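You operate a simulated robot arm through the tools that you are given. There is no shell and no other tool.

The job below is to be done with a simulated two-armed robot. You get a single attempt, and the scene is never put back.

TASK
Drain the water from the filter bowl into the grey cup.
Fine: stand the cup under the spout, shut the air valve till the display shows 0.0 bar, drain the bowl empty, shut the drain, then open the air again. Set down upright: grey cup.

It is judged by the outcome, as a careful person would: the job done as asked, and still so three seconds after it is handed in. It fails if anything else is knocked over, pushed out of place, dropped, spilled or broken.

THE ROBOT
Two 7-joint arms with two-finger parallel grippers on one trunk that stands fixed in place. Base frame: the origin is at the foot of the trunk, x ahead of it, y to its left, z up. Units: mm, rad, N and s.
The left shoulder is at [70, 134, 1327], the right one opposite. With the tool pointing down near the work surface each hand reaches from about 100 to 580 mm from the base axis, measured 20 degrees to its own side. Payload 1.57 kg a hand.
The tool frame of a hand sits at the grasp point between the pads (the TCP): z along the fingers, y along the line on which they close. The tips reach 30 mm beyond it. The gripper opens to 80 mm. The fingers are 17 mm wide and 12 mm thick; the gripper's body (40 by 82 mm) begins 80 mm behind the TCP.
Orientation is that of the tool frame in the base frame, as [roll, pitch, yaw] about the fixed x, y, z axes, in that order (R = Rz(yaw) Ry(pitch) Rx(roll)). With the fingers straight down and closing along the base's y, the tool's x points along the base's -x, its y along +y and its z along -z.

THE INTERFACE
- The arms move only by the tool drive_tool. It takes "left_commands", "right_commands" or both (then of equal length, played together; a hand with none holds still); each is a list of rows, each an object of numbers (a shift or turn left out is 0, a gripper value left out holds the last): "dx", "dy", "dz": the shift along the tool's x, y, z in units of 25 mm (1.0 is 25 mm); "wx", "wy", "wz": the turn, a rotation vector about the tool's x, y, z in units of 6 degrees (1.0 is 6 degrees); "jaw": the closure, from 0 (fully open) to 1 (shut). In form: [{"dx": .., "dy": .., "dz": .., "wx": .., "wy": .., "wz": .., "jaw": ..}, ...]. A call has 1 to 20 rows; each row shifts and turns the commanded pose from where the row before left it, along the tool's axes as they then stand. A call with a number of a shift or a turn outside -1 to 1 is refused whole. Each row takes 0.2 s and may step no farther than 50 mm and 0.15 rad from the row before; otherwise, or with a gripper value out of range, the whole call is refused. A pose out of reach is approached as far as the arm can. The call stops where the force on the tool passes 60 N (or 10 N more than at its start, if that is more) or the arm is blocked; 0.2 s more then pass. The fingers move at their own pace (about 153 mm/s each) and stop on an object; they squeeze with about 27 N. The grip force told is the motor's: it shows also when the fingers shut on nothing. Time passes only in rows, and 0.2 s behind the last, so rows that do not move let the fingers close. The reply holds the time, the measured pose of the TCP, the force on the tool along the base axes, the opening and the grip force, in the units named above and with some noise, with the torque about the TCP (base axes, N m) and any sound that the robot's microphone picked up, and new pictures: "show" is both (left out), scene, wrist or none (wrist: the cameras of the hands that moved).
- Cameras (640 x 400 px; columns grow to the right, rows downward): "scene" is now at [139.6, 22.5, 1571.6]; the picture's right is [0.23, -0.97, 0.00], its down [-0.42, -0.10, -0.90] and it looks along [0.88, 0.21, -0.44] (base axes); focal length 214 px, centre (320, 200). "left" rides on the left gripper at [72, 7, -122] in its tool frame; the picture's right is [-0.09, 1.00, 0.00], its down [-0.84, -0.08, -0.54] and it looks along [-0.54, -0.05, 0.84] (tool axes); focal length 238 px, centre (320, 200). "right" rides on the right gripper at [72, -7, -122] in its tool frame; the picture's right is [0.09, 1.00, 0.00], its down [-0.84, 0.08, -0.54] and it looks along [-0.54, 0.05, 0.84] (tool axes); focal length 238 px, centre (320, 200). There is no depth. A picture from a camera that has moved, and an enlarged one, comes with that camera's place and axes in the base frame and with its lens.
- move_column(by): slides the trunk up (or, below 0, down) by that many mm; the arms and the scene camera ride with it, the base frame stays. It gives what a move gives, with no picture.
- aim_head(pan, tilt): turns the head with the scene camera to pan (to the left, within 1.501 rad either way) and tilt (down, from -0.506 to 1.204), counted from straight ahead of the robot. It gives what a move gives, and a new picture of the scene camera.
- enlarge(camera, box): a new picture of the part [left, top, right, bottom] of that camera's present view, enlarged. No time passes.
- hand_in(): hands the job in; it is judged then, once.

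Places have to be worked out from the pictures, the camera data and where the tool is seen. Open the grippers and draw the arms clear of the work before you hand the job in, unless the task says otherwise.

The tools are called as name(argument=value, ...) on one line, values as JSON. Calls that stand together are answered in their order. drive_tool: Moves the arms, as the interface text tells. Its arguments: {"type":"object","properties":{"left_commands":{"type":"array"},"right_commands":{"type":"array"},"show":{"type":"string","enum":["both","scene","wrist","none"]}},"required":[]} The other tools are called the same way: move_column (by) slides the trunk up or down; aim_head (pan, tilt) turns the head that bears the scene camera; enlarge (camera, box) takes an enlarged picture of a part of a camera's view; hand_in () hands the job in.

At the start:

```text
time: 0.0
left_ee_pos: [352.6, 279.7, 1478.4]
left_ee_rot: [-3.14, 0.006, -3.141]
left_contact_force: [-1.0, 0.0, -0.7]
left_torque: [-0.03, 0.01, -0.01]
left_width: 80.1
left_grasp_force: 0.1
right_ee_pos: [329.4, -32.0, 1480.0]
right_ee_rot: [3.139, 0.001, 3.139]
right_contact_force: [-0.3, 0.4, -0.5]
right_torque: [0.03, 0.01, 0.0]
right_width: 79.9
right_grasp_force: 0.1
trunk travel left (down, up): [-901.0, 39.0]
head pan, tilt: [0.234, 0.452]
```

scene: 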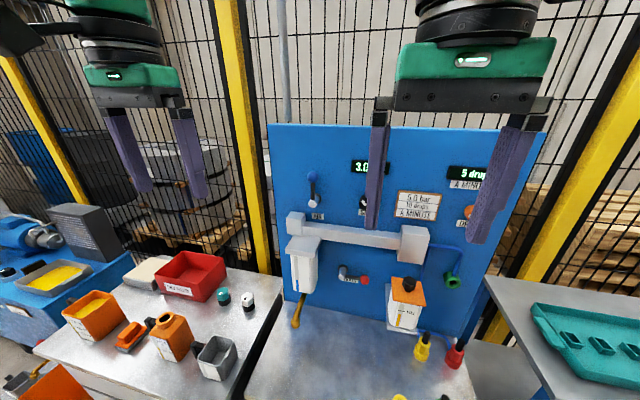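
right: 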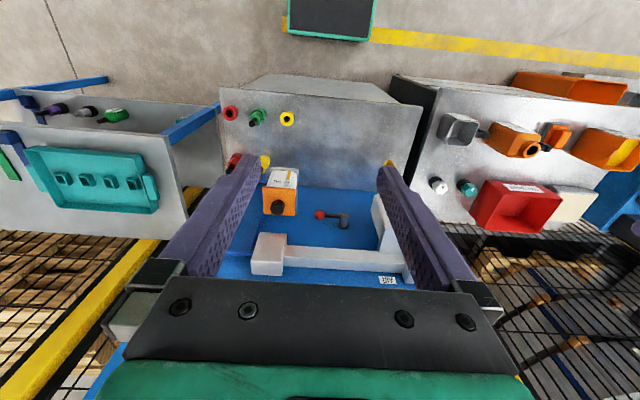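
left: 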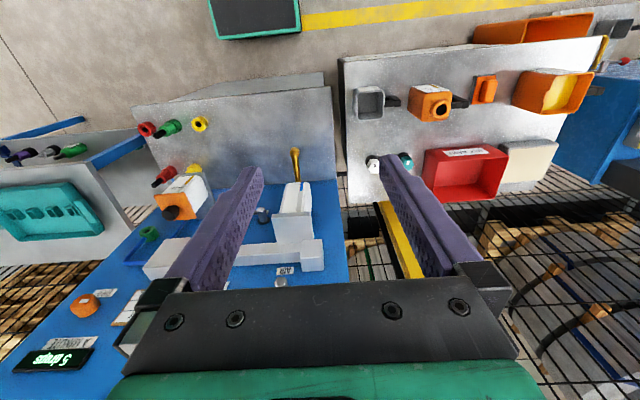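

The scene shows a blue panel with an air valve, display, filter bowl, and drain, and a grey cup on the left-hand bench. I'll enlarge parts of the picture to identify things first.

enlarge(camera="scene", box=[260, 120, 420, 220])

enlarge(camera="scene", box=[260, 200, 500, 350])

enlarge(camera="scene", box=[60, 240, 300, 390])

enlarge(camera="scene", box=[380, 140, 540, 240])

```text
4.00 times, centred on (340, 170) of scene
camera zoom: at [139.6, 22.5, 1571.6], right [0.23, -0.97, 0.0], down [-0.42, -0.1, -0.9], along [0.88, 0.21, -0.44], focal length 858 px, centre (240, 320)
```

zoom: 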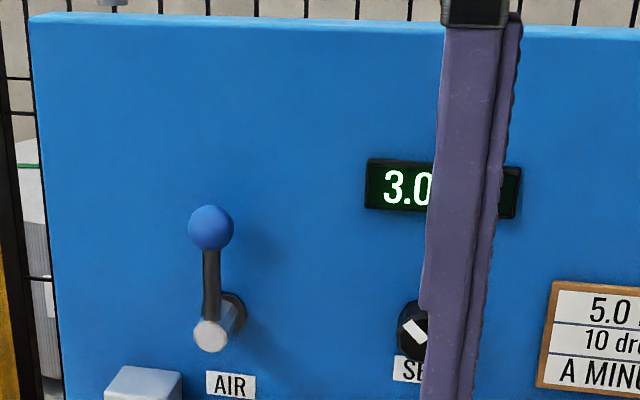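

```text
2.67 times, centred on (380, 275) of scene
camera zoom: at [139.6, 22.5, 1571.6], right [0.23, -0.97, 0.0], down [-0.42, -0.1, -0.9], along [0.88, 0.21, -0.44], focal length 572 px, centre (160, 0)
```

zoom: 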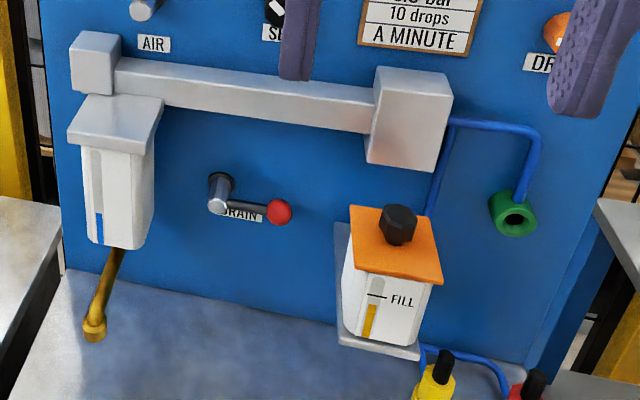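

```text
2.67 times, centred on (180, 315) of scene
camera zoom: at [139.6, 22.5, 1571.6], right [0.23, -0.97, 0.0], down [-0.42, -0.1, -0.9], along [0.88, 0.21, -0.44], focal length 572 px, centre (693, -107)
```

zoom: 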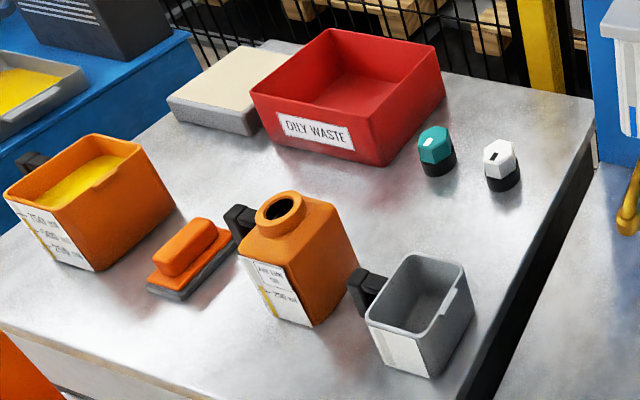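

```text
4.00 times, centred on (460, 190) of scene
camera zoom: at [139.6, 22.5, 1571.6], right [0.23, -0.97, 0.0], down [-0.42, -0.1, -0.9], along [0.88, 0.21, -0.44], focal length 858 px, centre (-240, 240)
```

zoom: 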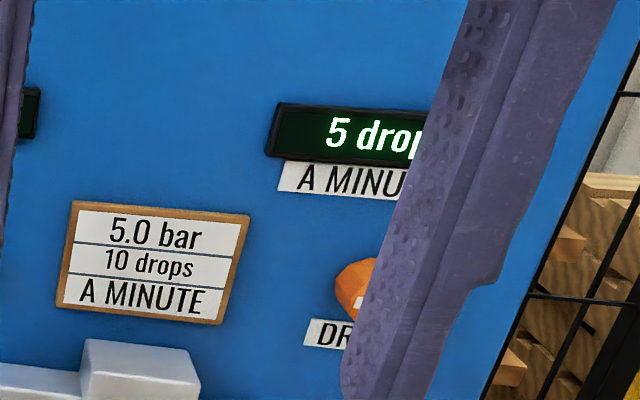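

The air lever (blue ball) points up with 3.0 bar showing, and the drain lever (red ball) points sideways and is presumably shut. I'll turn the head for better views of the bench and the panel.

aim_head(pan=0.5, tilt=0.8)

enlarge(camera="left", box=[320, 40, 640, 240])

enlarge(camera="left", box=[100, 80, 340, 230])

enlarge(camera="right", box=[200, 90, 440, 290])

```text
time: 0.8
left_ee_pos: [352.5, 278.2, 1480.0]
left_ee_rot: [-3.14, 0.005, -3.14]
left_contact_force: [-0.6, 0.6, -0.3]
left_torque: [-0.01, 0.02, -0.01]
left_width: 79.8
left_grasp_force: 0.0
right_ee_pos: [328.7, -31.9, 1479.7]
right_ee_rot: [3.141, 0.0, 3.139]
right_contact_force: [0.7, -0.6, 0.1]
right_torque: [0.02, 0.01, 0.02]
right_width: 80.2
right_grasp_force: 0.1
trunk travel left (down, up): [-901.0, 39.0]
head pan, tilt: [0.499, 0.799]
camera scene: at [121.1, 39.8, 1541.4], right [0.48, -0.88, 0.0], down [-0.63, -0.34, -0.7], along [0.61, 0.33, -0.72], focal length 214 px, centre (320, 200)
```

scene: 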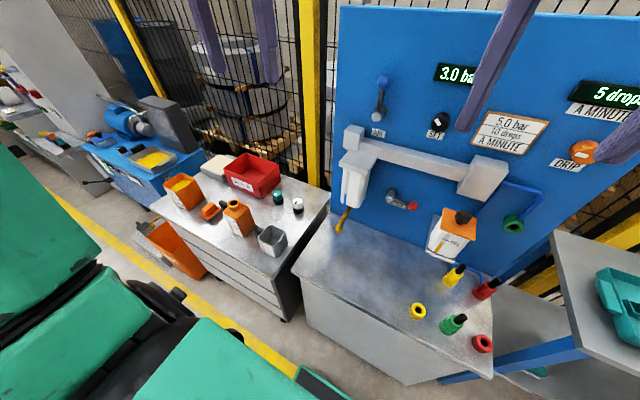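

```text
2.00 times, centred on (480, 140) of left
camera zoom: at [280.3, 285.5, 1599.9], right [0.09, 1.0, 0.0], down [0.83, -0.08, 0.55], along [0.54, -0.05, -0.84], focal length 477 px, centre (0, 320)
```

zoom: 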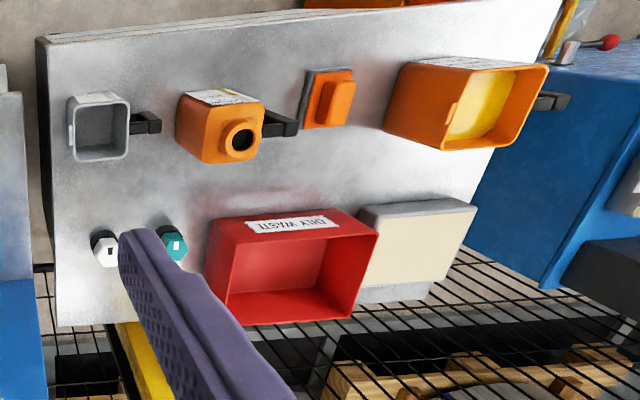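

```text
2.67 times, centred on (220, 155) of left
camera zoom: at [280.3, 285.5, 1599.9], right [0.09, 1.0, 0.0], down [0.83, -0.08, 0.55], along [0.54, -0.05, -0.84], focal length 636 px, centre (587, 320)
```

zoom: 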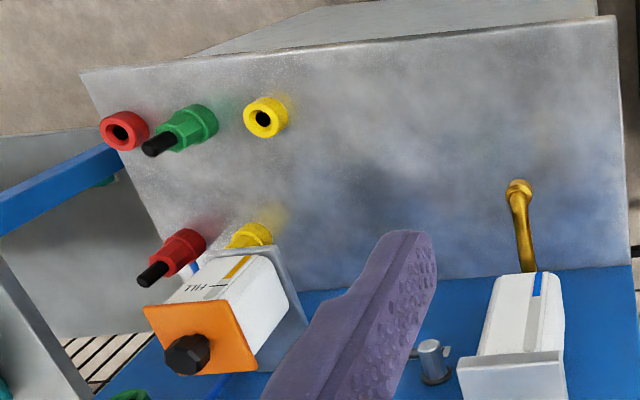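

```text
2.00 times, centred on (320, 190) of right
camera zoom: at [256.4, -38.7, 1602.5], right [-0.09, 1.0, 0.0], down [0.84, 0.08, 0.54], along [0.54, 0.05, -0.84], focal length 477 px, centre (320, 220)
```

zoom: 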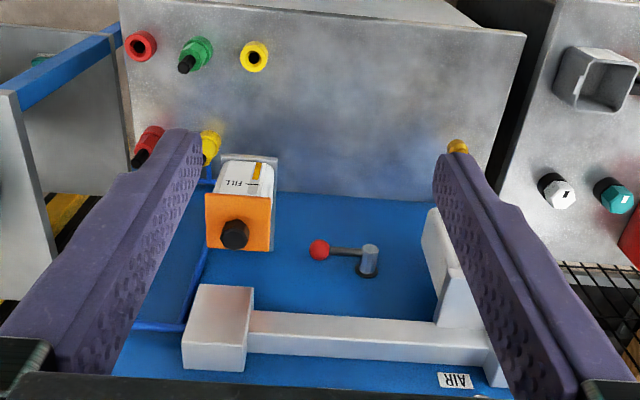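

From triangulating the wrist cameras I get a cup rim near [436, 422, 867], a spout tip near [525, 190, 955] and bench tops near z=800, with the panel at about x=700. I'll lower the trunk by 200 mm to refine these with a vertical baseline; the hands stay well above everything.

move_column(by=-200)

aim_head(pan=0.5, tilt=0.6)

enlarge(camera="left", box=[0, 0, 640, 400])

enlarge(camera="right", box=[0, 0, 640, 400])

```text
time: 3.0
left_ee_pos: [352.0, 278.7, 1278.3]
left_ee_rot: [-3.141, 0.005, 3.141]
left_contact_force: [0.3, 0.7, -0.3]
left_torque: [-0.02, -0.01, -0.02]
left_width: 80.1
left_grasp_force: 0.0
right_ee_pos: [328.4, -32.3, 1279.4]
right_ee_rot: [3.14, 0.0, 3.14]
right_contact_force: [0.2, 0.3, 0.2]
right_torque: [-0.03, 0.03, 0.02]
right_width: 80.0
right_grasp_force: 0.0
trunk travel left (down, up): [-701.0, 239.0]
head pan, tilt: [0.499, 0.799]
```

```text
time: 3.7
left_ee_pos: [351.7, 278.5, 1278.8]
left_ee_rot: [-3.14, 0.007, 3.141]
left_contact_force: [-0.2, 0.0, 0.1]
left_torque: [0.01, -0.01, -0.01]
left_width: 79.7
left_grasp_force: 0.1
right_ee_pos: [328.8, -32.3, 1280.3]
right_ee_rot: [3.14, 0.0, 3.14]
right_contact_force: [0.1, -0.1, -0.7]
right_torque: [0.02, 0.01, 0.03]
right_width: 80.0
right_grasp_force: 0.0
trunk travel left (down, up): [-701.0, 239.0]
head pan, tilt: [0.499, 0.6]
camera scene: at [127.8, 43.5, 1358.2], right [0.48, -0.88, 0.0], down [-0.5, -0.27, -0.82], along [0.72, 0.39, -0.57], focal length 214 px, centre (320, 200)
```

scene: 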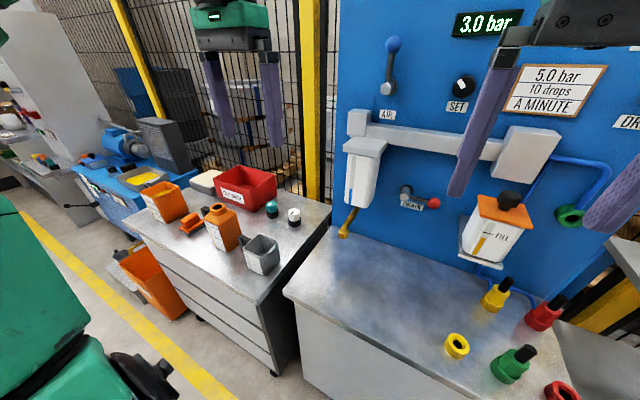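

```text
1.00 times, centred on (320, 200) of left (not enlarged: the box is as wide or as high as the picture)
camera zoom: at [280.3, 285.5, 1399.9], right [0.09, 1.0, 0.0], down [0.83, -0.08, 0.55], along [0.54, -0.05, -0.84], focal length 238 px, centre (320, 200)
```

zoom: 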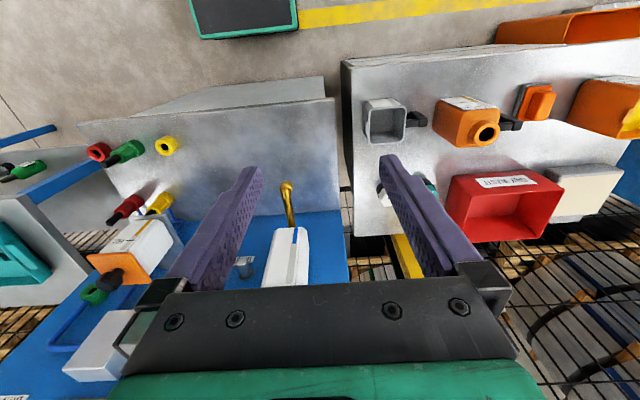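

```text
1.00 times, centred on (320, 200) of right (not enlarged: the box is as wide or as high as the picture)
camera zoom: at [256.4, -38.8, 1402.5], right [-0.09, 1.0, 0.0], down [0.84, 0.08, 0.54], along [0.54, 0.05, -0.84], focal length 238 px, centre (320, 200)
```

zoom: 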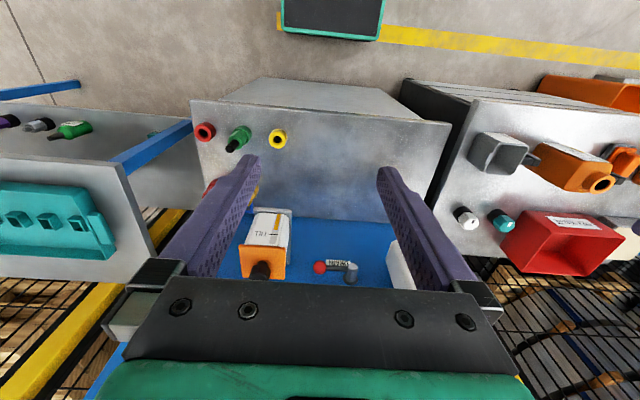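

Now I'll enlarge the key spots: cup, spout/bowl, and levers.

enlarge(camera="scene", box=[200, 200, 320, 275])

enlarge(camera="scene", box=[320, 30, 480, 130])

enlarge(camera="scene", box=[320, 130, 480, 250])

enlarge(camera="left", box=[340, 70, 500, 170])

enlarge(camera="left", box=[220, 160, 380, 290])

enlarge(camera="right", box=[240, 200, 400, 300])

enlarge(camera="right", box=[420, 100, 580, 220])

```text
5.33 times, centred on (260, 238) of scene
camera zoom: at [127.8, 43.5, 1358.2], right [0.48, -0.88, 0.0], down [-0.5, -0.27, -0.82], along [0.72, 0.39, -0.57], focal length 1144 px, centre (640, 0)
```

zoom: 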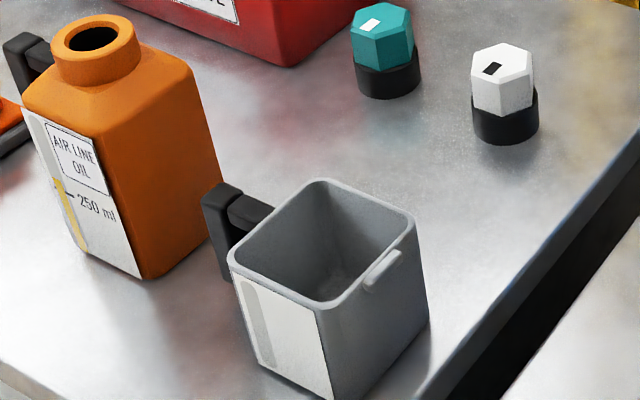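

```text
4.00 times, centred on (400, 80) of scene
camera zoom: at [127.8, 43.5, 1358.2], right [0.48, -0.88, 0.0], down [-0.5, -0.27, -0.82], along [0.72, 0.39, -0.57], focal length 858 px, centre (0, 680)
```

zoom: 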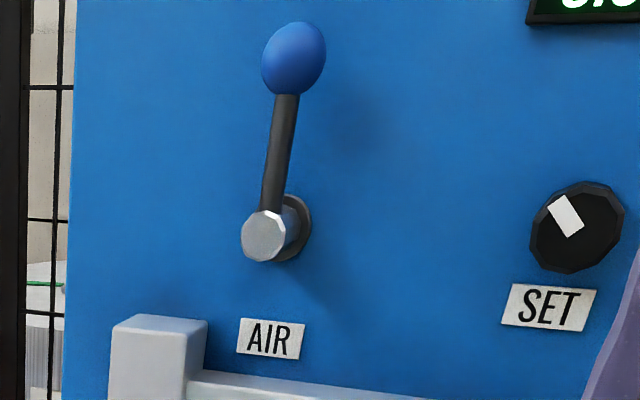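

```text
3.33 times, centred on (400, 190) of scene
camera zoom: at [127.8, 43.5, 1358.2], right [0.48, -0.88, 0.0], down [-0.5, -0.27, -0.82], along [0.72, 0.39, -0.57], focal length 715 px, centre (53, 233)
```

zoom: 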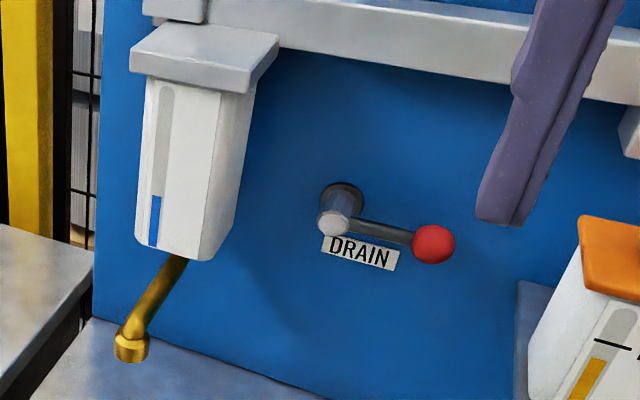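

```text
4.00 times, centred on (420, 120) of left
camera zoom: at [280.3, 285.5, 1399.9], right [0.09, 1.0, 0.0], down [0.83, -0.08, 0.55], along [0.54, -0.05, -0.84], focal length 953 px, centre (-80, 520)
```

zoom: 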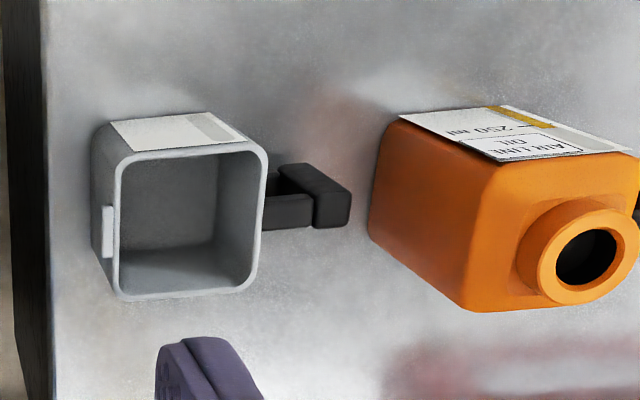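

```text
3.08 times, centred on (300, 225) of left
camera zoom: at [280.3, 285.5, 1399.9], right [0.09, 1.0, 0.0], down [0.83, -0.08, 0.55], along [0.54, -0.05, -0.84], focal length 733 px, centre (382, 123)
```

zoom: 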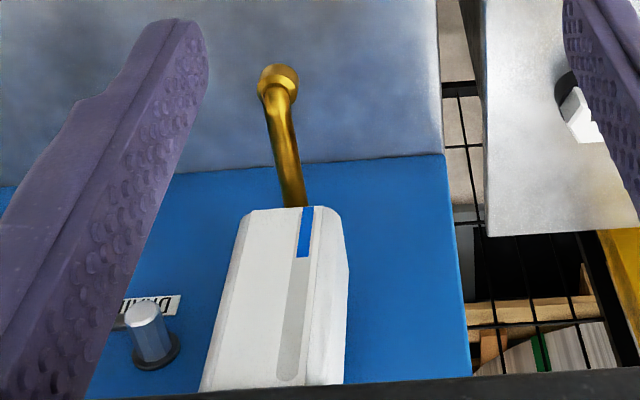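

```text
4.00 times, centred on (320, 250) of right
camera zoom: at [256.4, -38.8, 1402.5], right [-0.09, 1.0, 0.0], down [0.84, 0.08, 0.54], along [0.54, 0.05, -0.84], focal length 953 px, centre (320, 0)
```

zoom: 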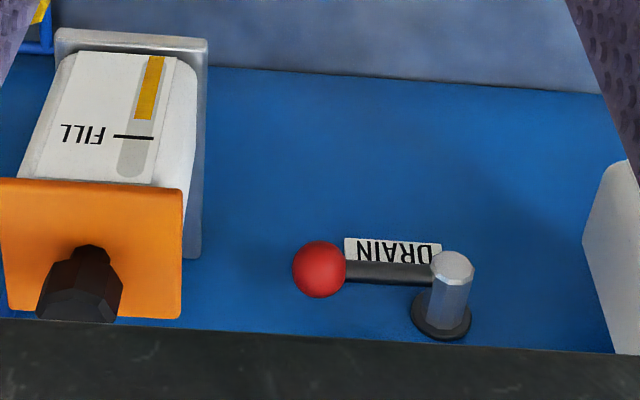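

```text
3.33 times, centred on (500, 160) of right
camera zoom: at [256.4, -38.8, 1402.5], right [-0.09, 1.0, 0.0], down [0.84, 0.08, 0.54], along [0.54, 0.05, -0.84], focal length 794 px, centre (-280, 333)
```

zoom: 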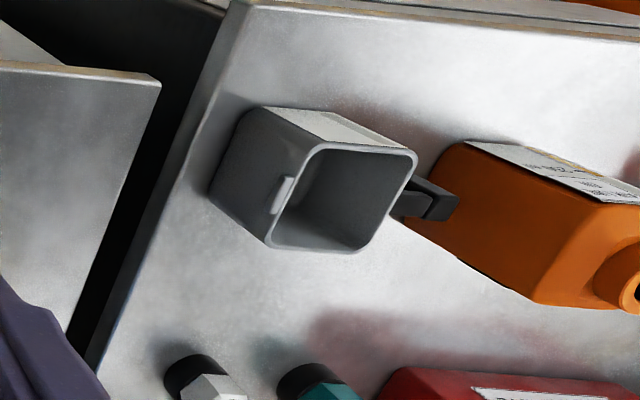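

I put the spout tip near (525, 190, 950), the cup rim centre near (437, 417, 880), the air lever hub near (672, 170, 1291) with its ball at z≈1373, and the drain hub near (667, 74, 1035) with its ball at y≈0. I'll turn the left hand so that it closes along x and leans outward, to pinch the cup's near wall, and move the right hand aside.

drive_tool(left_commands=[{"wz": -1}, {"wz": -1}, {"wz": -1}, {"wz": -1}, {"wz": -1}, {"wz": -1}, {"wz": -1}, {"wz": -1}, {"wz": -1}, {"wz": -1}, {"wz": -1}, {"wz": -1}, {"wz": -1}, {"wz": -1}, {"wz": -1}], right_commands=[{"dy": -1}, {"dy": -1}, {"dy": -1}, {"dy": -1}, {"dy": -1}, {"dy": -1}, {"dy": -1}, {"dy": -1}, {}, {}, {}, {}, {}, {}, {}], show="both")

```text
time: 6.9
left_ee_pos: [352.8, 278.5, 1279.8]
left_ee_rot: [-3.136, 0.001, -1.568]
left_contact_force: [0.5, -0.4, 0.4]
left_torque: [0.01, 0.0, 0.0]
left_width: 80.3
left_grasp_force: 0.1
right_ee_pos: [345.4, -217.1, 1255.9]
right_ee_rot: [3.14, 0.002, 3.139]
right_contact_force: [0.6, -0.1, 1.5]
right_torque: [-0.04, 0.03, 0.02]
right_width: 80.1
right_grasp_force: 0.0
right hand out of reach, approached as far as the arm can: row 6, 7, 8
trunk travel left (down, up): [-701.0, 239.0]
head pan, tilt: [0.499, 0.6]
camera scene: at [127.9, 43.5, 1358.2], right [0.48, -0.88, 0.0], down [-0.5, -0.27, -0.82], along [0.72, 0.39, -0.57], focal length 214 px, centre (320, 200)
camera right: at [272.7, -223.9, 1378.7], right [-0.09, 1.0, 0.0], down [0.84, 0.07, 0.54], along [0.54, 0.05, -0.84], focal length 238 px, centre (320, 200)
camera left: at [345.9, 207.1, 1400.0], right [-1.0, 0.09, 0.0], down [0.07, 0.84, 0.54], along [0.05, 0.54, -0.84], focal length 238 px, centre (320, 200)
```

scene: 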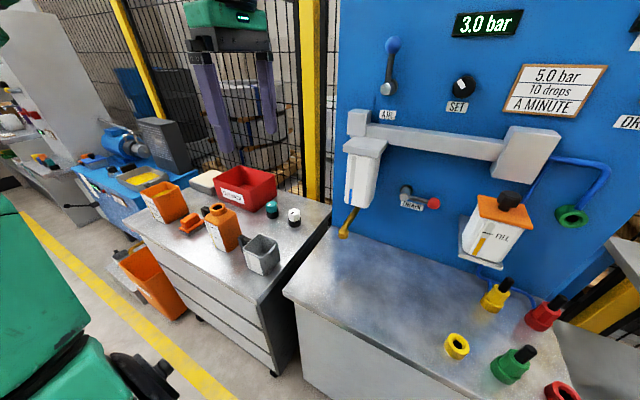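
right: 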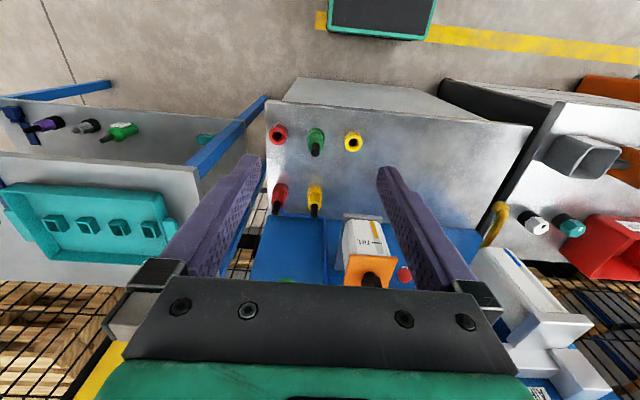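
left: 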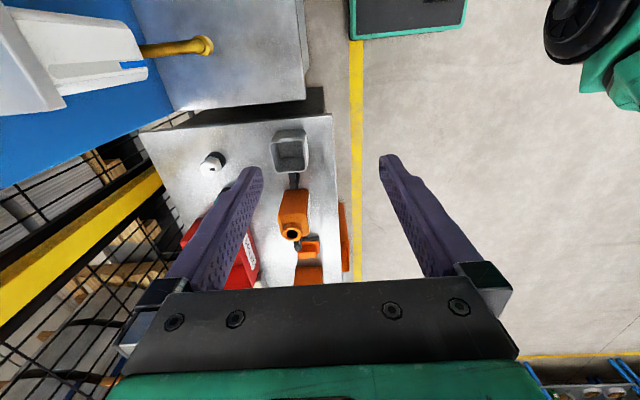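

The left hand is now turned (tool x along -y). I'll lower it 175 mm over the open gap to look at the cup from closer.

drive_tool(left_commands=[{"dz": 1}, {"dz": 1}, {"dz": 1}, {"dz": 1}, {"dz": 1}, {"dz": 1}, {"dz": 1}], show="wrist")

enlarge(camera="left", box=[200, 80, 360, 180])

enlarge(camera="scene", box=[190, 140, 350, 290])

```text
time: 8.5
left_ee_pos: [354.7, 278.6, 1103.1]
left_ee_rot: [-3.135, -0.002, -1.571]
left_contact_force: [-0.3, -0.2, -0.3]
left_torque: [0.03, -0.01, -0.01]
left_width: 79.9
left_grasp_force: 0.1
right_ee_pos: [344.9, -216.1, 1255.8]
right_ee_rot: [3.14, 0.002, 3.14]
right_contact_force: [-1.2, -0.5, -0.2]
right_torque: [0.0, -0.01, 0.03]
right_width: 80.0
right_grasp_force: 0.0
trunk travel left (down, up): [-701.0, 239.0]
head pan, tilt: [0.499, 0.6]
camera left: at [347.1, 207.2, 1225.1], right [-1.0, 0.09, 0.0], down [0.08, 0.84, 0.54], along [0.05, 0.54, -0.84], focal length 238 px, centre (320, 200)
```

left: 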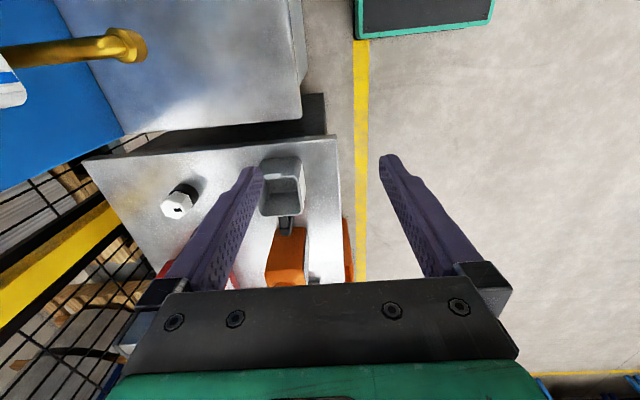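

```text
4.00 times, centred on (280, 130) of left
camera zoom: at [347.1, 207.2, 1225.1], right [-1.0, 0.09, 0.0], down [0.08, 0.84, 0.54], along [0.05, 0.54, -0.84], focal length 953 px, centre (480, 480)
```

zoom: 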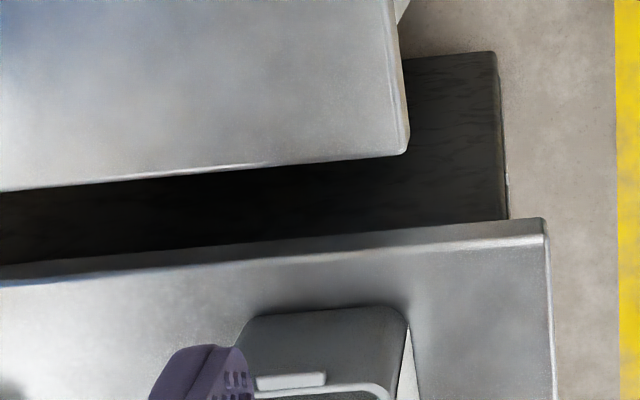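

```text
2.67 times, centred on (270, 215) of scene
camera zoom: at [128.2, 44.0, 1358.2], right [0.48, -0.88, 0.0], down [-0.5, -0.27, -0.82], along [0.72, 0.39, -0.57], focal length 572 px, centre (453, 160)
```

zoom: 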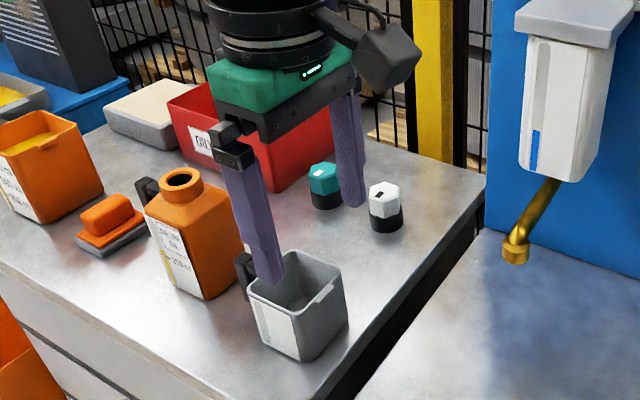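

I need the cup itself enlarged from this viewpoint.

enlarge(camera="left", box=[230, 130, 350, 250])

```text
3.33 times, centred on (290, 190) of left
camera zoom: at [347.1, 207.2, 1225.1], right [-1.0, 0.09, 0.0], down [0.08, 0.84, 0.54], along [0.05, 0.54, -0.84], focal length 794 px, centre (420, 233)
```

zoom: 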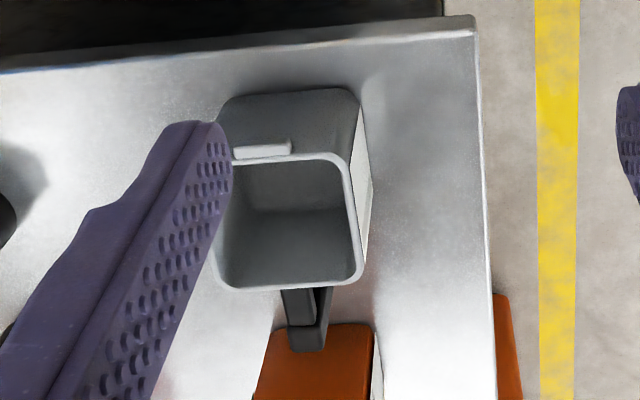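

Cup rim in base frame: x≈399–475, y≈379–457, z≈880; near wall centre ≈ (401, 418). I'll tilt the hand 35° outward, half-close the jaws and move to a pre-grasp point 100 mm back along the approach.

drive_tool(left_commands=[{"wy": -0.9722}, {"wy": -0.9722}, {"wy": -0.9722}, {"wy": -0.9722}, {"wy": -0.9722}, {"wy": -0.9722, "jaw": 0.5}, {"dx": 0.126, "dy": -0.2315, "dz": 0.8456}, {"dx": 0.126, "dy": -0.2315, "dz": 0.8456}, {"dx": 0.126, "dy": -0.2315, "dz": 0.8456}, {"dx": 0.126, "dy": -0.2315, "dz": 0.8456}, {"dx": 0.126, "dy": -0.2315, "dz": 0.8456}, {"dx": 0.126, "dy": -0.2315, "dz": 0.8456}, {"dx": 0.126, "dy": -0.2315, "dz": 0.8456}, {"dx": 0.126, "dy": -0.2315, "dz": 0.8456}], show="both")

enlarge(camera="scene", box=[200, 160, 360, 290])

enlarge(camera="left", box=[160, 80, 480, 280])

```text
time: 11.5
left_ee_pos: [401.5, 355.0, 950.6]
left_ee_rot: [-3.139, 0.61, -1.57]
left_contact_force: [0.9, 0.4, -0.5]
left_torque: [-0.01, 0.0, 0.0]
left_width: 39.9
left_grasp_force: 0.0
right_ee_pos: [345.4, -215.5, 1256.0]
right_ee_rot: [3.139, 0.0, 3.139]
right_contact_force: [0.8, -0.1, -0.3]
right_torque: [0.03, -0.01, 0.02]
right_width: 79.9
right_grasp_force: 0.0
trunk travel left (down, up): [-701.0, 239.0]
head pan, tilt: [0.499, 0.6]
camera scene: at [128.6, 44.2, 1358.1], right [0.48, -0.88, 0.0], down [-0.5, -0.27, -0.82], along [0.72, 0.39, -0.57], focal length 214 px, centre (320, 200)
camera left: at [394.5, 225.6, 1008.8], right [-1.0, 0.08, 0.05], down [0.07, 0.38, 0.92], along [0.05, 0.92, -0.38], focal length 238 px, centre (320, 200)
```

scene: 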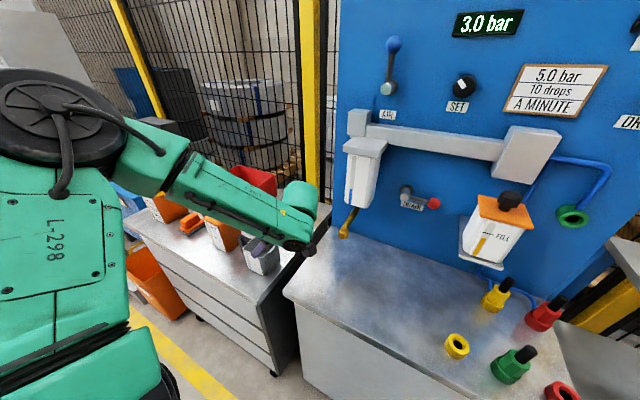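
left: 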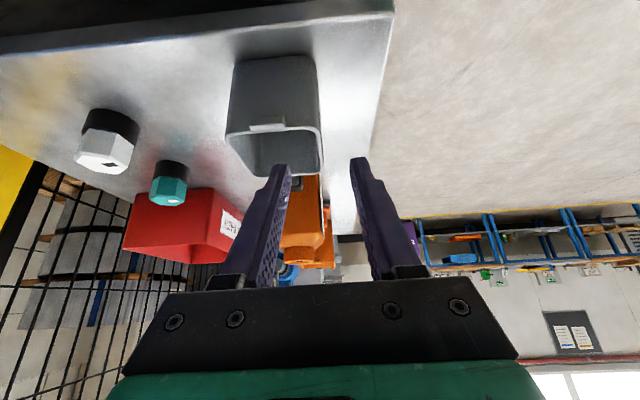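

```text
3.08 times, centred on (280, 225) of scene
camera zoom: at [128.6, 44.2, 1358.1], right [0.48, -0.88, 0.0], down [-0.5, -0.27, -0.82], along [0.72, 0.39, -0.57], focal length 660 px, centre (443, 123)
```

zoom: 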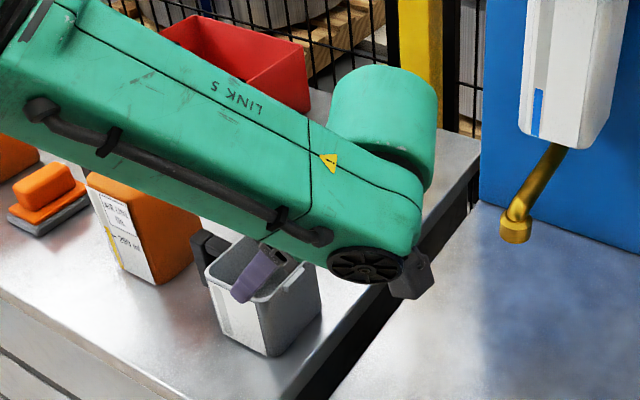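

```text
2.00 times, centred on (320, 180) of left
camera zoom: at [394.5, 225.6, 1008.8], right [-1.0, 0.08, 0.05], down [0.07, 0.38, 0.92], along [0.05, 0.92, -0.38], focal length 477 px, centre (320, 240)
```

zoom: 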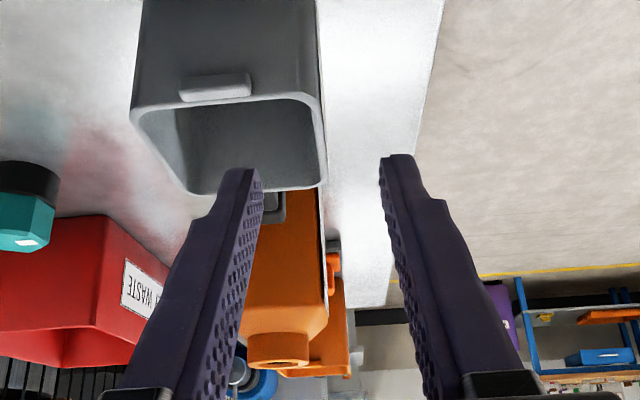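

The view agrees with my estimates: near wall at x≈402–405 and rim z≈880. I'll advance 100 mm along the tool axis so one finger goes inside and the other stays outside the near wall.

drive_tool(left_commands=[{"dz": 0.8, "dy": -0.02}, {"dz": 0.8, "dy": -0.02}, {"dz": 0.8, "dy": -0.02}, {"dz": 0.8}, {"dz": 0.8}], show="both")

enlarge(camera="left", box=[160, 50, 480, 250])

enlarge(camera="scene", box=[200, 180, 360, 290])

```text
time: 12.7
left_ee_pos: [402.1, 411.0, 869.6]
left_ee_rot: [-3.135, 0.607, -1.568]
left_contact_force: [-0.1, 0.0, 0.0]
left_torque: [-0.04, 0.0, 0.0]
left_width: 40.0
left_grasp_force: 0.1
right_ee_pos: [345.2, -215.9, 1256.2]
right_ee_rot: [3.139, 0.001, 3.14]
right_contact_force: [-0.3, 0.6, -1.2]
right_torque: [-0.02, -0.03, 0.02]
right_width: 79.9
right_grasp_force: 0.1
trunk travel left (down, up): [-701.0, 239.0]
head pan, tilt: [0.499, 0.6]
camera scene: at [128.2, 44.3, 1358.2], right [0.48, -0.88, 0.0], down [-0.5, -0.27, -0.82], along [0.72, 0.39, -0.57], focal length 214 px, centre (320, 200)
camera left: at [395.2, 282.3, 927.9], right [-1.0, 0.08, 0.05], down [0.07, 0.38, 0.92], along [0.05, 0.92, -0.38], focal length 238 px, centre (320, 200)
```

scene: 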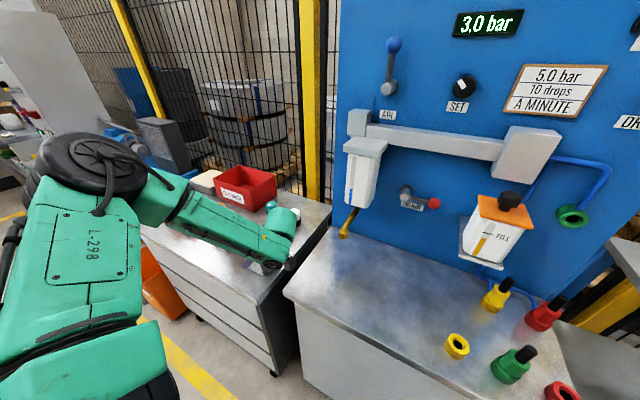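
left: 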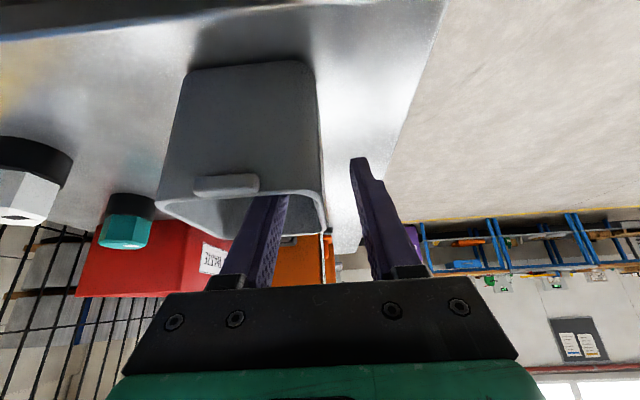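

```text
2.00 times, centred on (320, 150) of left
camera zoom: at [395.2, 282.3, 927.9], right [-1.0, 0.08, 0.05], down [0.07, 0.38, 0.92], along [0.05, 0.92, -0.38], focal length 477 px, centre (320, 300)
```

zoom: 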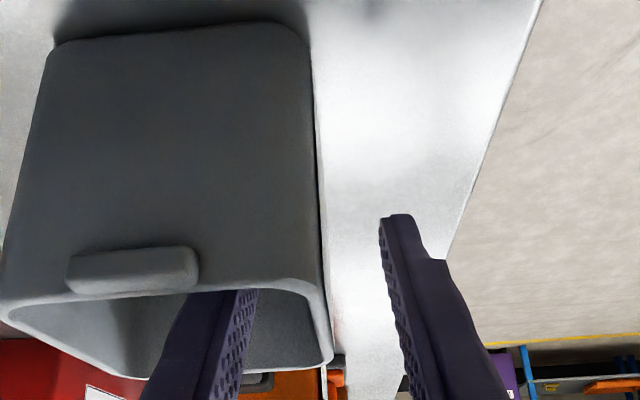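

```text
3.64 times, centred on (280, 235) of scene
camera zoom: at [128.2, 44.3, 1358.2], right [0.48, -0.88, 0.0], down [-0.5, -0.27, -0.82], along [0.72, 0.39, -0.57], focal length 780 px, centre (466, 73)
```

zoom: 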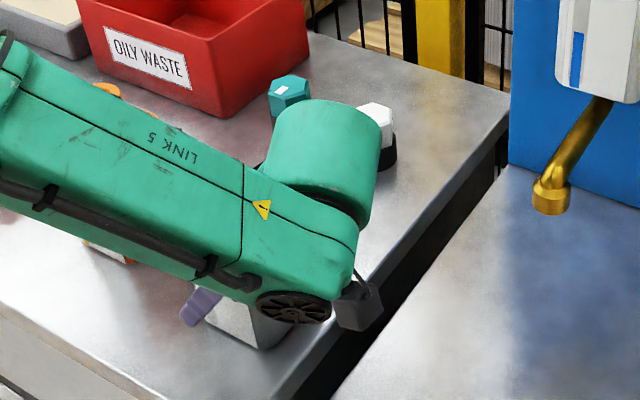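

Forces are zero and the near wall is centred between the pads. Closing the jaws on the wall.

drive_tool(left_commands=[{"jaw": 0.7}, {"jaw": 0.85}, {"jaw": 1}, {"jaw": 1}, {"jaw": 1}], show="wrist")

```text
time: 13.9
left_ee_pos: [402.7, 411.0, 869.3]
left_ee_rot: [-3.136, 0.61, -1.568]
left_contact_force: [-0.9, -1.3, -0.3]
left_torque: [-0.01, 0.03, 0.04]
left_width: 3.4
left_grasp_force: 24.1
right_ee_pos: [344.5, -217.2, 1256.0]
right_ee_rot: [3.141, 0.001, 3.14]
right_contact_force: [-0.7, 0.1, -1.0]
right_torque: [-0.01, 0.04, 0.01]
right_width: 80.1
right_grasp_force: 0.1
trunk travel left (down, up): [-701.0, 239.0]
head pan, tilt: [0.499, 0.6]
camera left: at [395.0, 281.6, 928.3], right [-1.0, 0.08, 0.05], down [0.07, 0.38, 0.92], along [0.05, 0.92, -0.38], focal length 238 px, centre (320, 200)
```

left: 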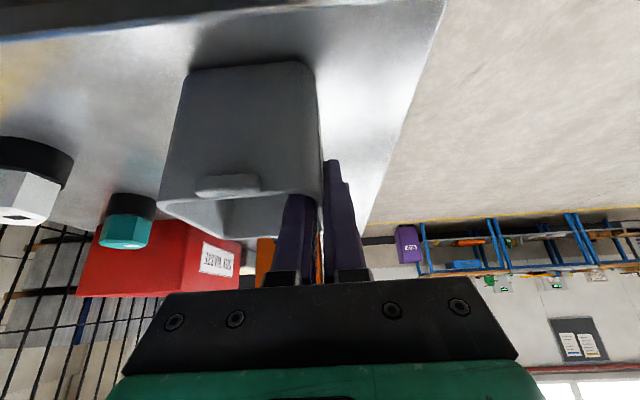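

The grip holds with 3.4 mm width and 24 N. Lifting 40 mm straight up and checking.

drive_tool(left_commands=[{"dx": -0.2294, "dz": -0.3277}, {"dx": -0.2294, "dz": -0.3277}, {"dx": -0.2294, "dz": -0.3277}, {"dx": -0.2294, "dz": -0.3277}, {}], show="both")

enlarge(camera="scene", box=[200, 180, 360, 290])

```text
time: 15.1
left_ee_pos: [402.2, 411.1, 908.4]
left_ee_rot: [-3.136, 0.61, -1.567]
left_contact_force: [-0.4, -0.2, -0.2]
left_torque: [-0.01, 0.06, 0.03]
left_width: 3.3
left_grasp_force: 24.8
right_ee_pos: [346.1, -215.5, 1257.1]
right_ee_rot: [3.14, 0.001, 3.14]
right_contact_force: [0.5, -0.2, -0.1]
right_torque: [0.0, -0.02, 0.03]
right_width: 80.1
right_grasp_force: 0.0
trunk travel left (down, up): [-701.0, 239.0]
head pan, tilt: [0.499, 0.6]
camera scene: at [128.1, 43.6, 1358.2], right [0.48, -0.88, 0.0], down [-0.5, -0.27, -0.82], along [0.72, 0.39, -0.57], focal length 214 px, centre (320, 200)
camera left: at [395.1, 282.3, 967.1], right [-1.0, 0.08, 0.05], down [0.07, 0.38, 0.92], along [0.05, 0.92, -0.38], focal length 238 px, centre (320, 200)
```

scene: 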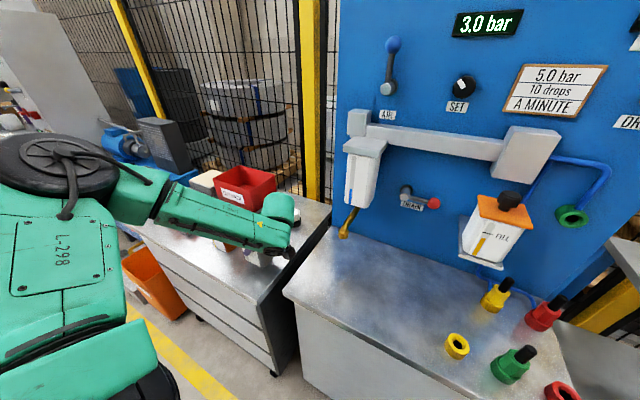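
left: 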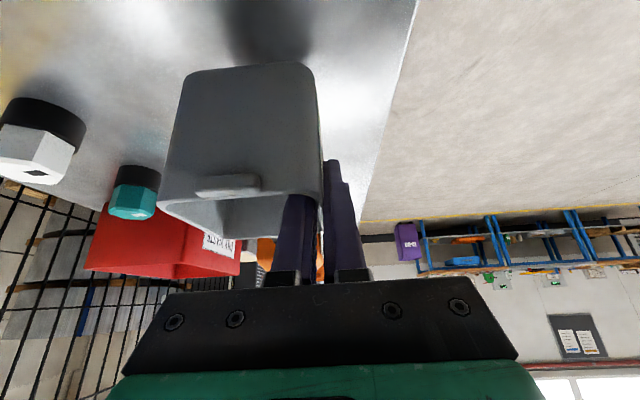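

```text
3.64 times, centred on (280, 235) of scene
camera zoom: at [128.1, 43.6, 1358.2], right [0.48, -0.88, 0.0], down [-0.5, -0.27, -0.82], along [0.72, 0.39, -0.57], focal length 780 px, centre (466, 73)
```

zoom: 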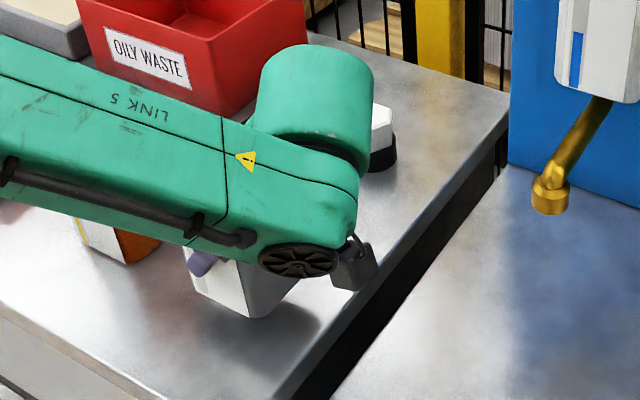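

The cup hangs steadily and level. Now I carry it across the gap toward the middle bench at this height, staying short of the spout in x.

drive_tool(left_commands=[{"dx": 0.3735, "dy": -0.04, "dz": -0.2615}, {"dx": 0.747, "dy": -0.08, "dz": -0.523}, {"dx": 0.747, "dy": -0.08, "dz": -0.523}, {"dx": 0.747, "dy": -0.08, "dz": -0.523}, {"dx": 0.747, "dy": -0.08, "dz": -0.523}, {"dx": 0.747, "dy": -0.08, "dz": -0.523}, {"dx": 0.747, "dy": -0.08, "dz": -0.523}, {"dx": 0.747, "dy": -0.08, "dz": -0.523}, {"dx": 0.747, "dy": -0.08, "dz": -0.523}, {"dx": 0.747, "dy": -0.08, "dz": -0.523}, {"dx": 0.3735, "dy": -0.04, "dz": -0.2615}, {}], show="both")

enlarge(camera="left", box=[80, 40, 480, 290])

enlarge(camera="scene", box=[220, 160, 420, 310])

```text
time: 17.7
left_ee_pos: [414.4, 196.4, 915.4]
left_ee_rot: [-3.133, 0.607, -1.567]
left_contact_force: [0.6, -0.9, -1.1]
left_torque: [0.0, 0.04, 0.0]
left_width: 3.6
left_grasp_force: 24.5
left hand out of reach, approached as far as the arm can: row 10, 11
right_ee_pos: [345.1, -216.4, 1255.9]
right_ee_rot: [3.141, 0.002, 3.138]
right_contact_force: [-0.2, -0.1, 0.5]
right_torque: [-0.01, 0.04, 0.01]
right_width: 79.8
right_grasp_force: 0.1
trunk travel left (down, up): [-701.0, 239.0]
head pan, tilt: [0.499, 0.6]
camera scene: at [128.2, 43.5, 1358.2], right [0.48, -0.88, 0.0], down [-0.5, -0.27, -0.82], along [0.72, 0.39, -0.57], focal length 214 px, centre (320, 200)
camera left: at [407.6, 67.0, 974.3], right [-1.0, 0.08, 0.05], down [0.07, 0.38, 0.92], along [0.05, 0.92, -0.38], focal length 238 px, centre (320, 200)
```

scene: 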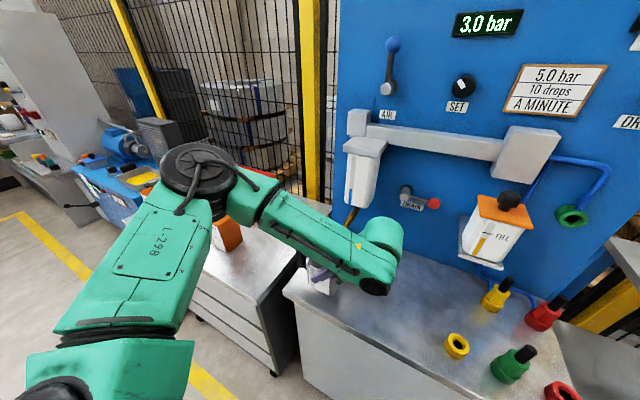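
left: 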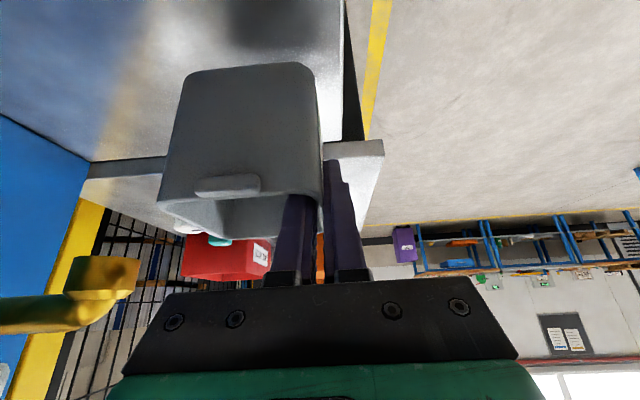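

```text
1.60 times, centred on (280, 165) of left
camera zoom: at [407.6, 67.0, 974.3], right [-1.0, 0.08, 0.05], down [0.07, 0.38, 0.92], along [0.05, 0.92, -0.38], focal length 381 px, centre (384, 256)
```

zoom: 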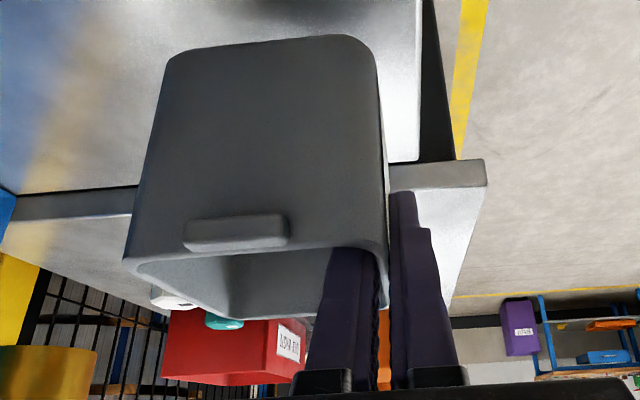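

```text
2.67 times, centred on (320, 235) of scene
camera zoom: at [128.2, 43.5, 1358.2], right [0.48, -0.88, 0.0], down [-0.5, -0.27, -0.82], along [0.72, 0.39, -0.57], focal length 572 px, centre (320, 107)
```

zoom: 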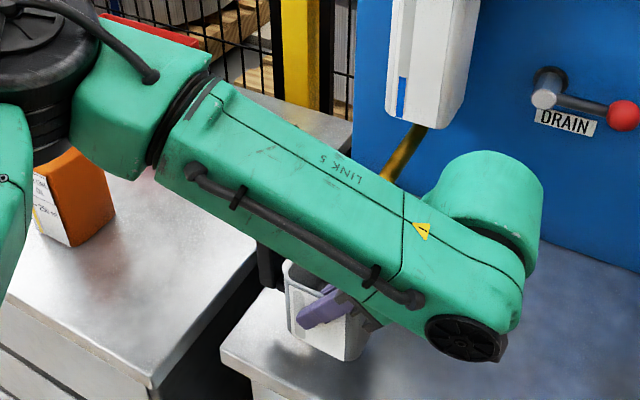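

The arm reached a joint limit just short of the goal. I'll back off a little and yaw the hand clockwise 30° about the vertical so the wrist is less folded; the cup may stand rotated under the spout.

drive_tool(left_commands=[{"dx": -0.49, "dy": 0.3, "dz": 0.344}, {"wx": 0.5736, "wz": 0.8192}, {"wx": 0.5736, "wz": 0.8192}, {"wx": 0.5736, "wz": 0.8192}, {"wx": 0.5736, "wz": 0.8192}, {"wx": 0.5736, "wz": 0.8192}, {}], show="both")

enlarge(camera="left", box=[0, 0, 640, 400])

```text
time: 19.3
left_ee_pos: [407.0, 212.0, 915.0]
left_ee_rot: [-3.136, 0.615, -2.094]
left_contact_force: [-0.5, 0.4, -1.0]
left_torque: [0.03, 0.08, -0.01]
left_width: 3.6
left_grasp_force: 24.9
right_ee_pos: [344.6, -217.3, 1256.1]
right_ee_rot: [3.138, 0.002, 3.14]
right_contact_force: [-0.4, 0.2, 0.7]
right_torque: [-0.03, -0.04, 0.0]
right_width: 80.3
right_grasp_force: 0.0
trunk travel left (down, up): [-701.0, 239.0]
head pan, tilt: [0.499, 0.6]
camera scene: at [128.2, 43.4, 1358.2], right [0.48, -0.88, 0.0], down [-0.5, -0.27, -0.82], along [0.72, 0.39, -0.57], focal length 214 px, centre (320, 200)
camera left: at [337.3, 103.3, 973.8], right [-0.82, 0.56, 0.05], down [0.25, 0.29, 0.92], along [0.51, 0.77, -0.38], focal length 238 px, centre (320, 200)
```

scene: 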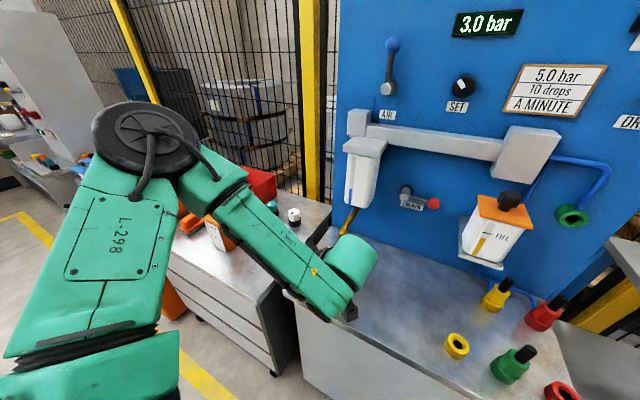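
left: 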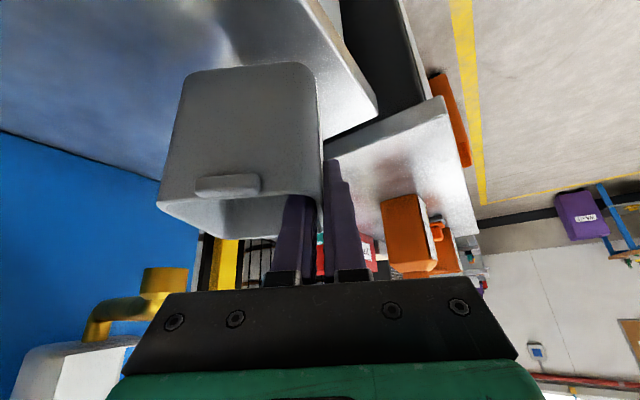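

```text
1.00 times, centred on (320, 200) of left (not enlarged: the box is as wide or as high as the picture)
camera zoom: at [337.3, 103.3, 973.8], right [-0.82, 0.56, 0.05], down [0.25, 0.29, 0.92], along [0.51, 0.77, -0.38], focal length 238 px, centre (320, 200)
```

zoom: 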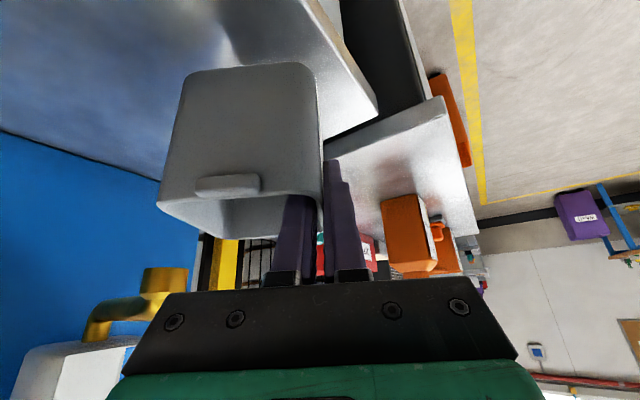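

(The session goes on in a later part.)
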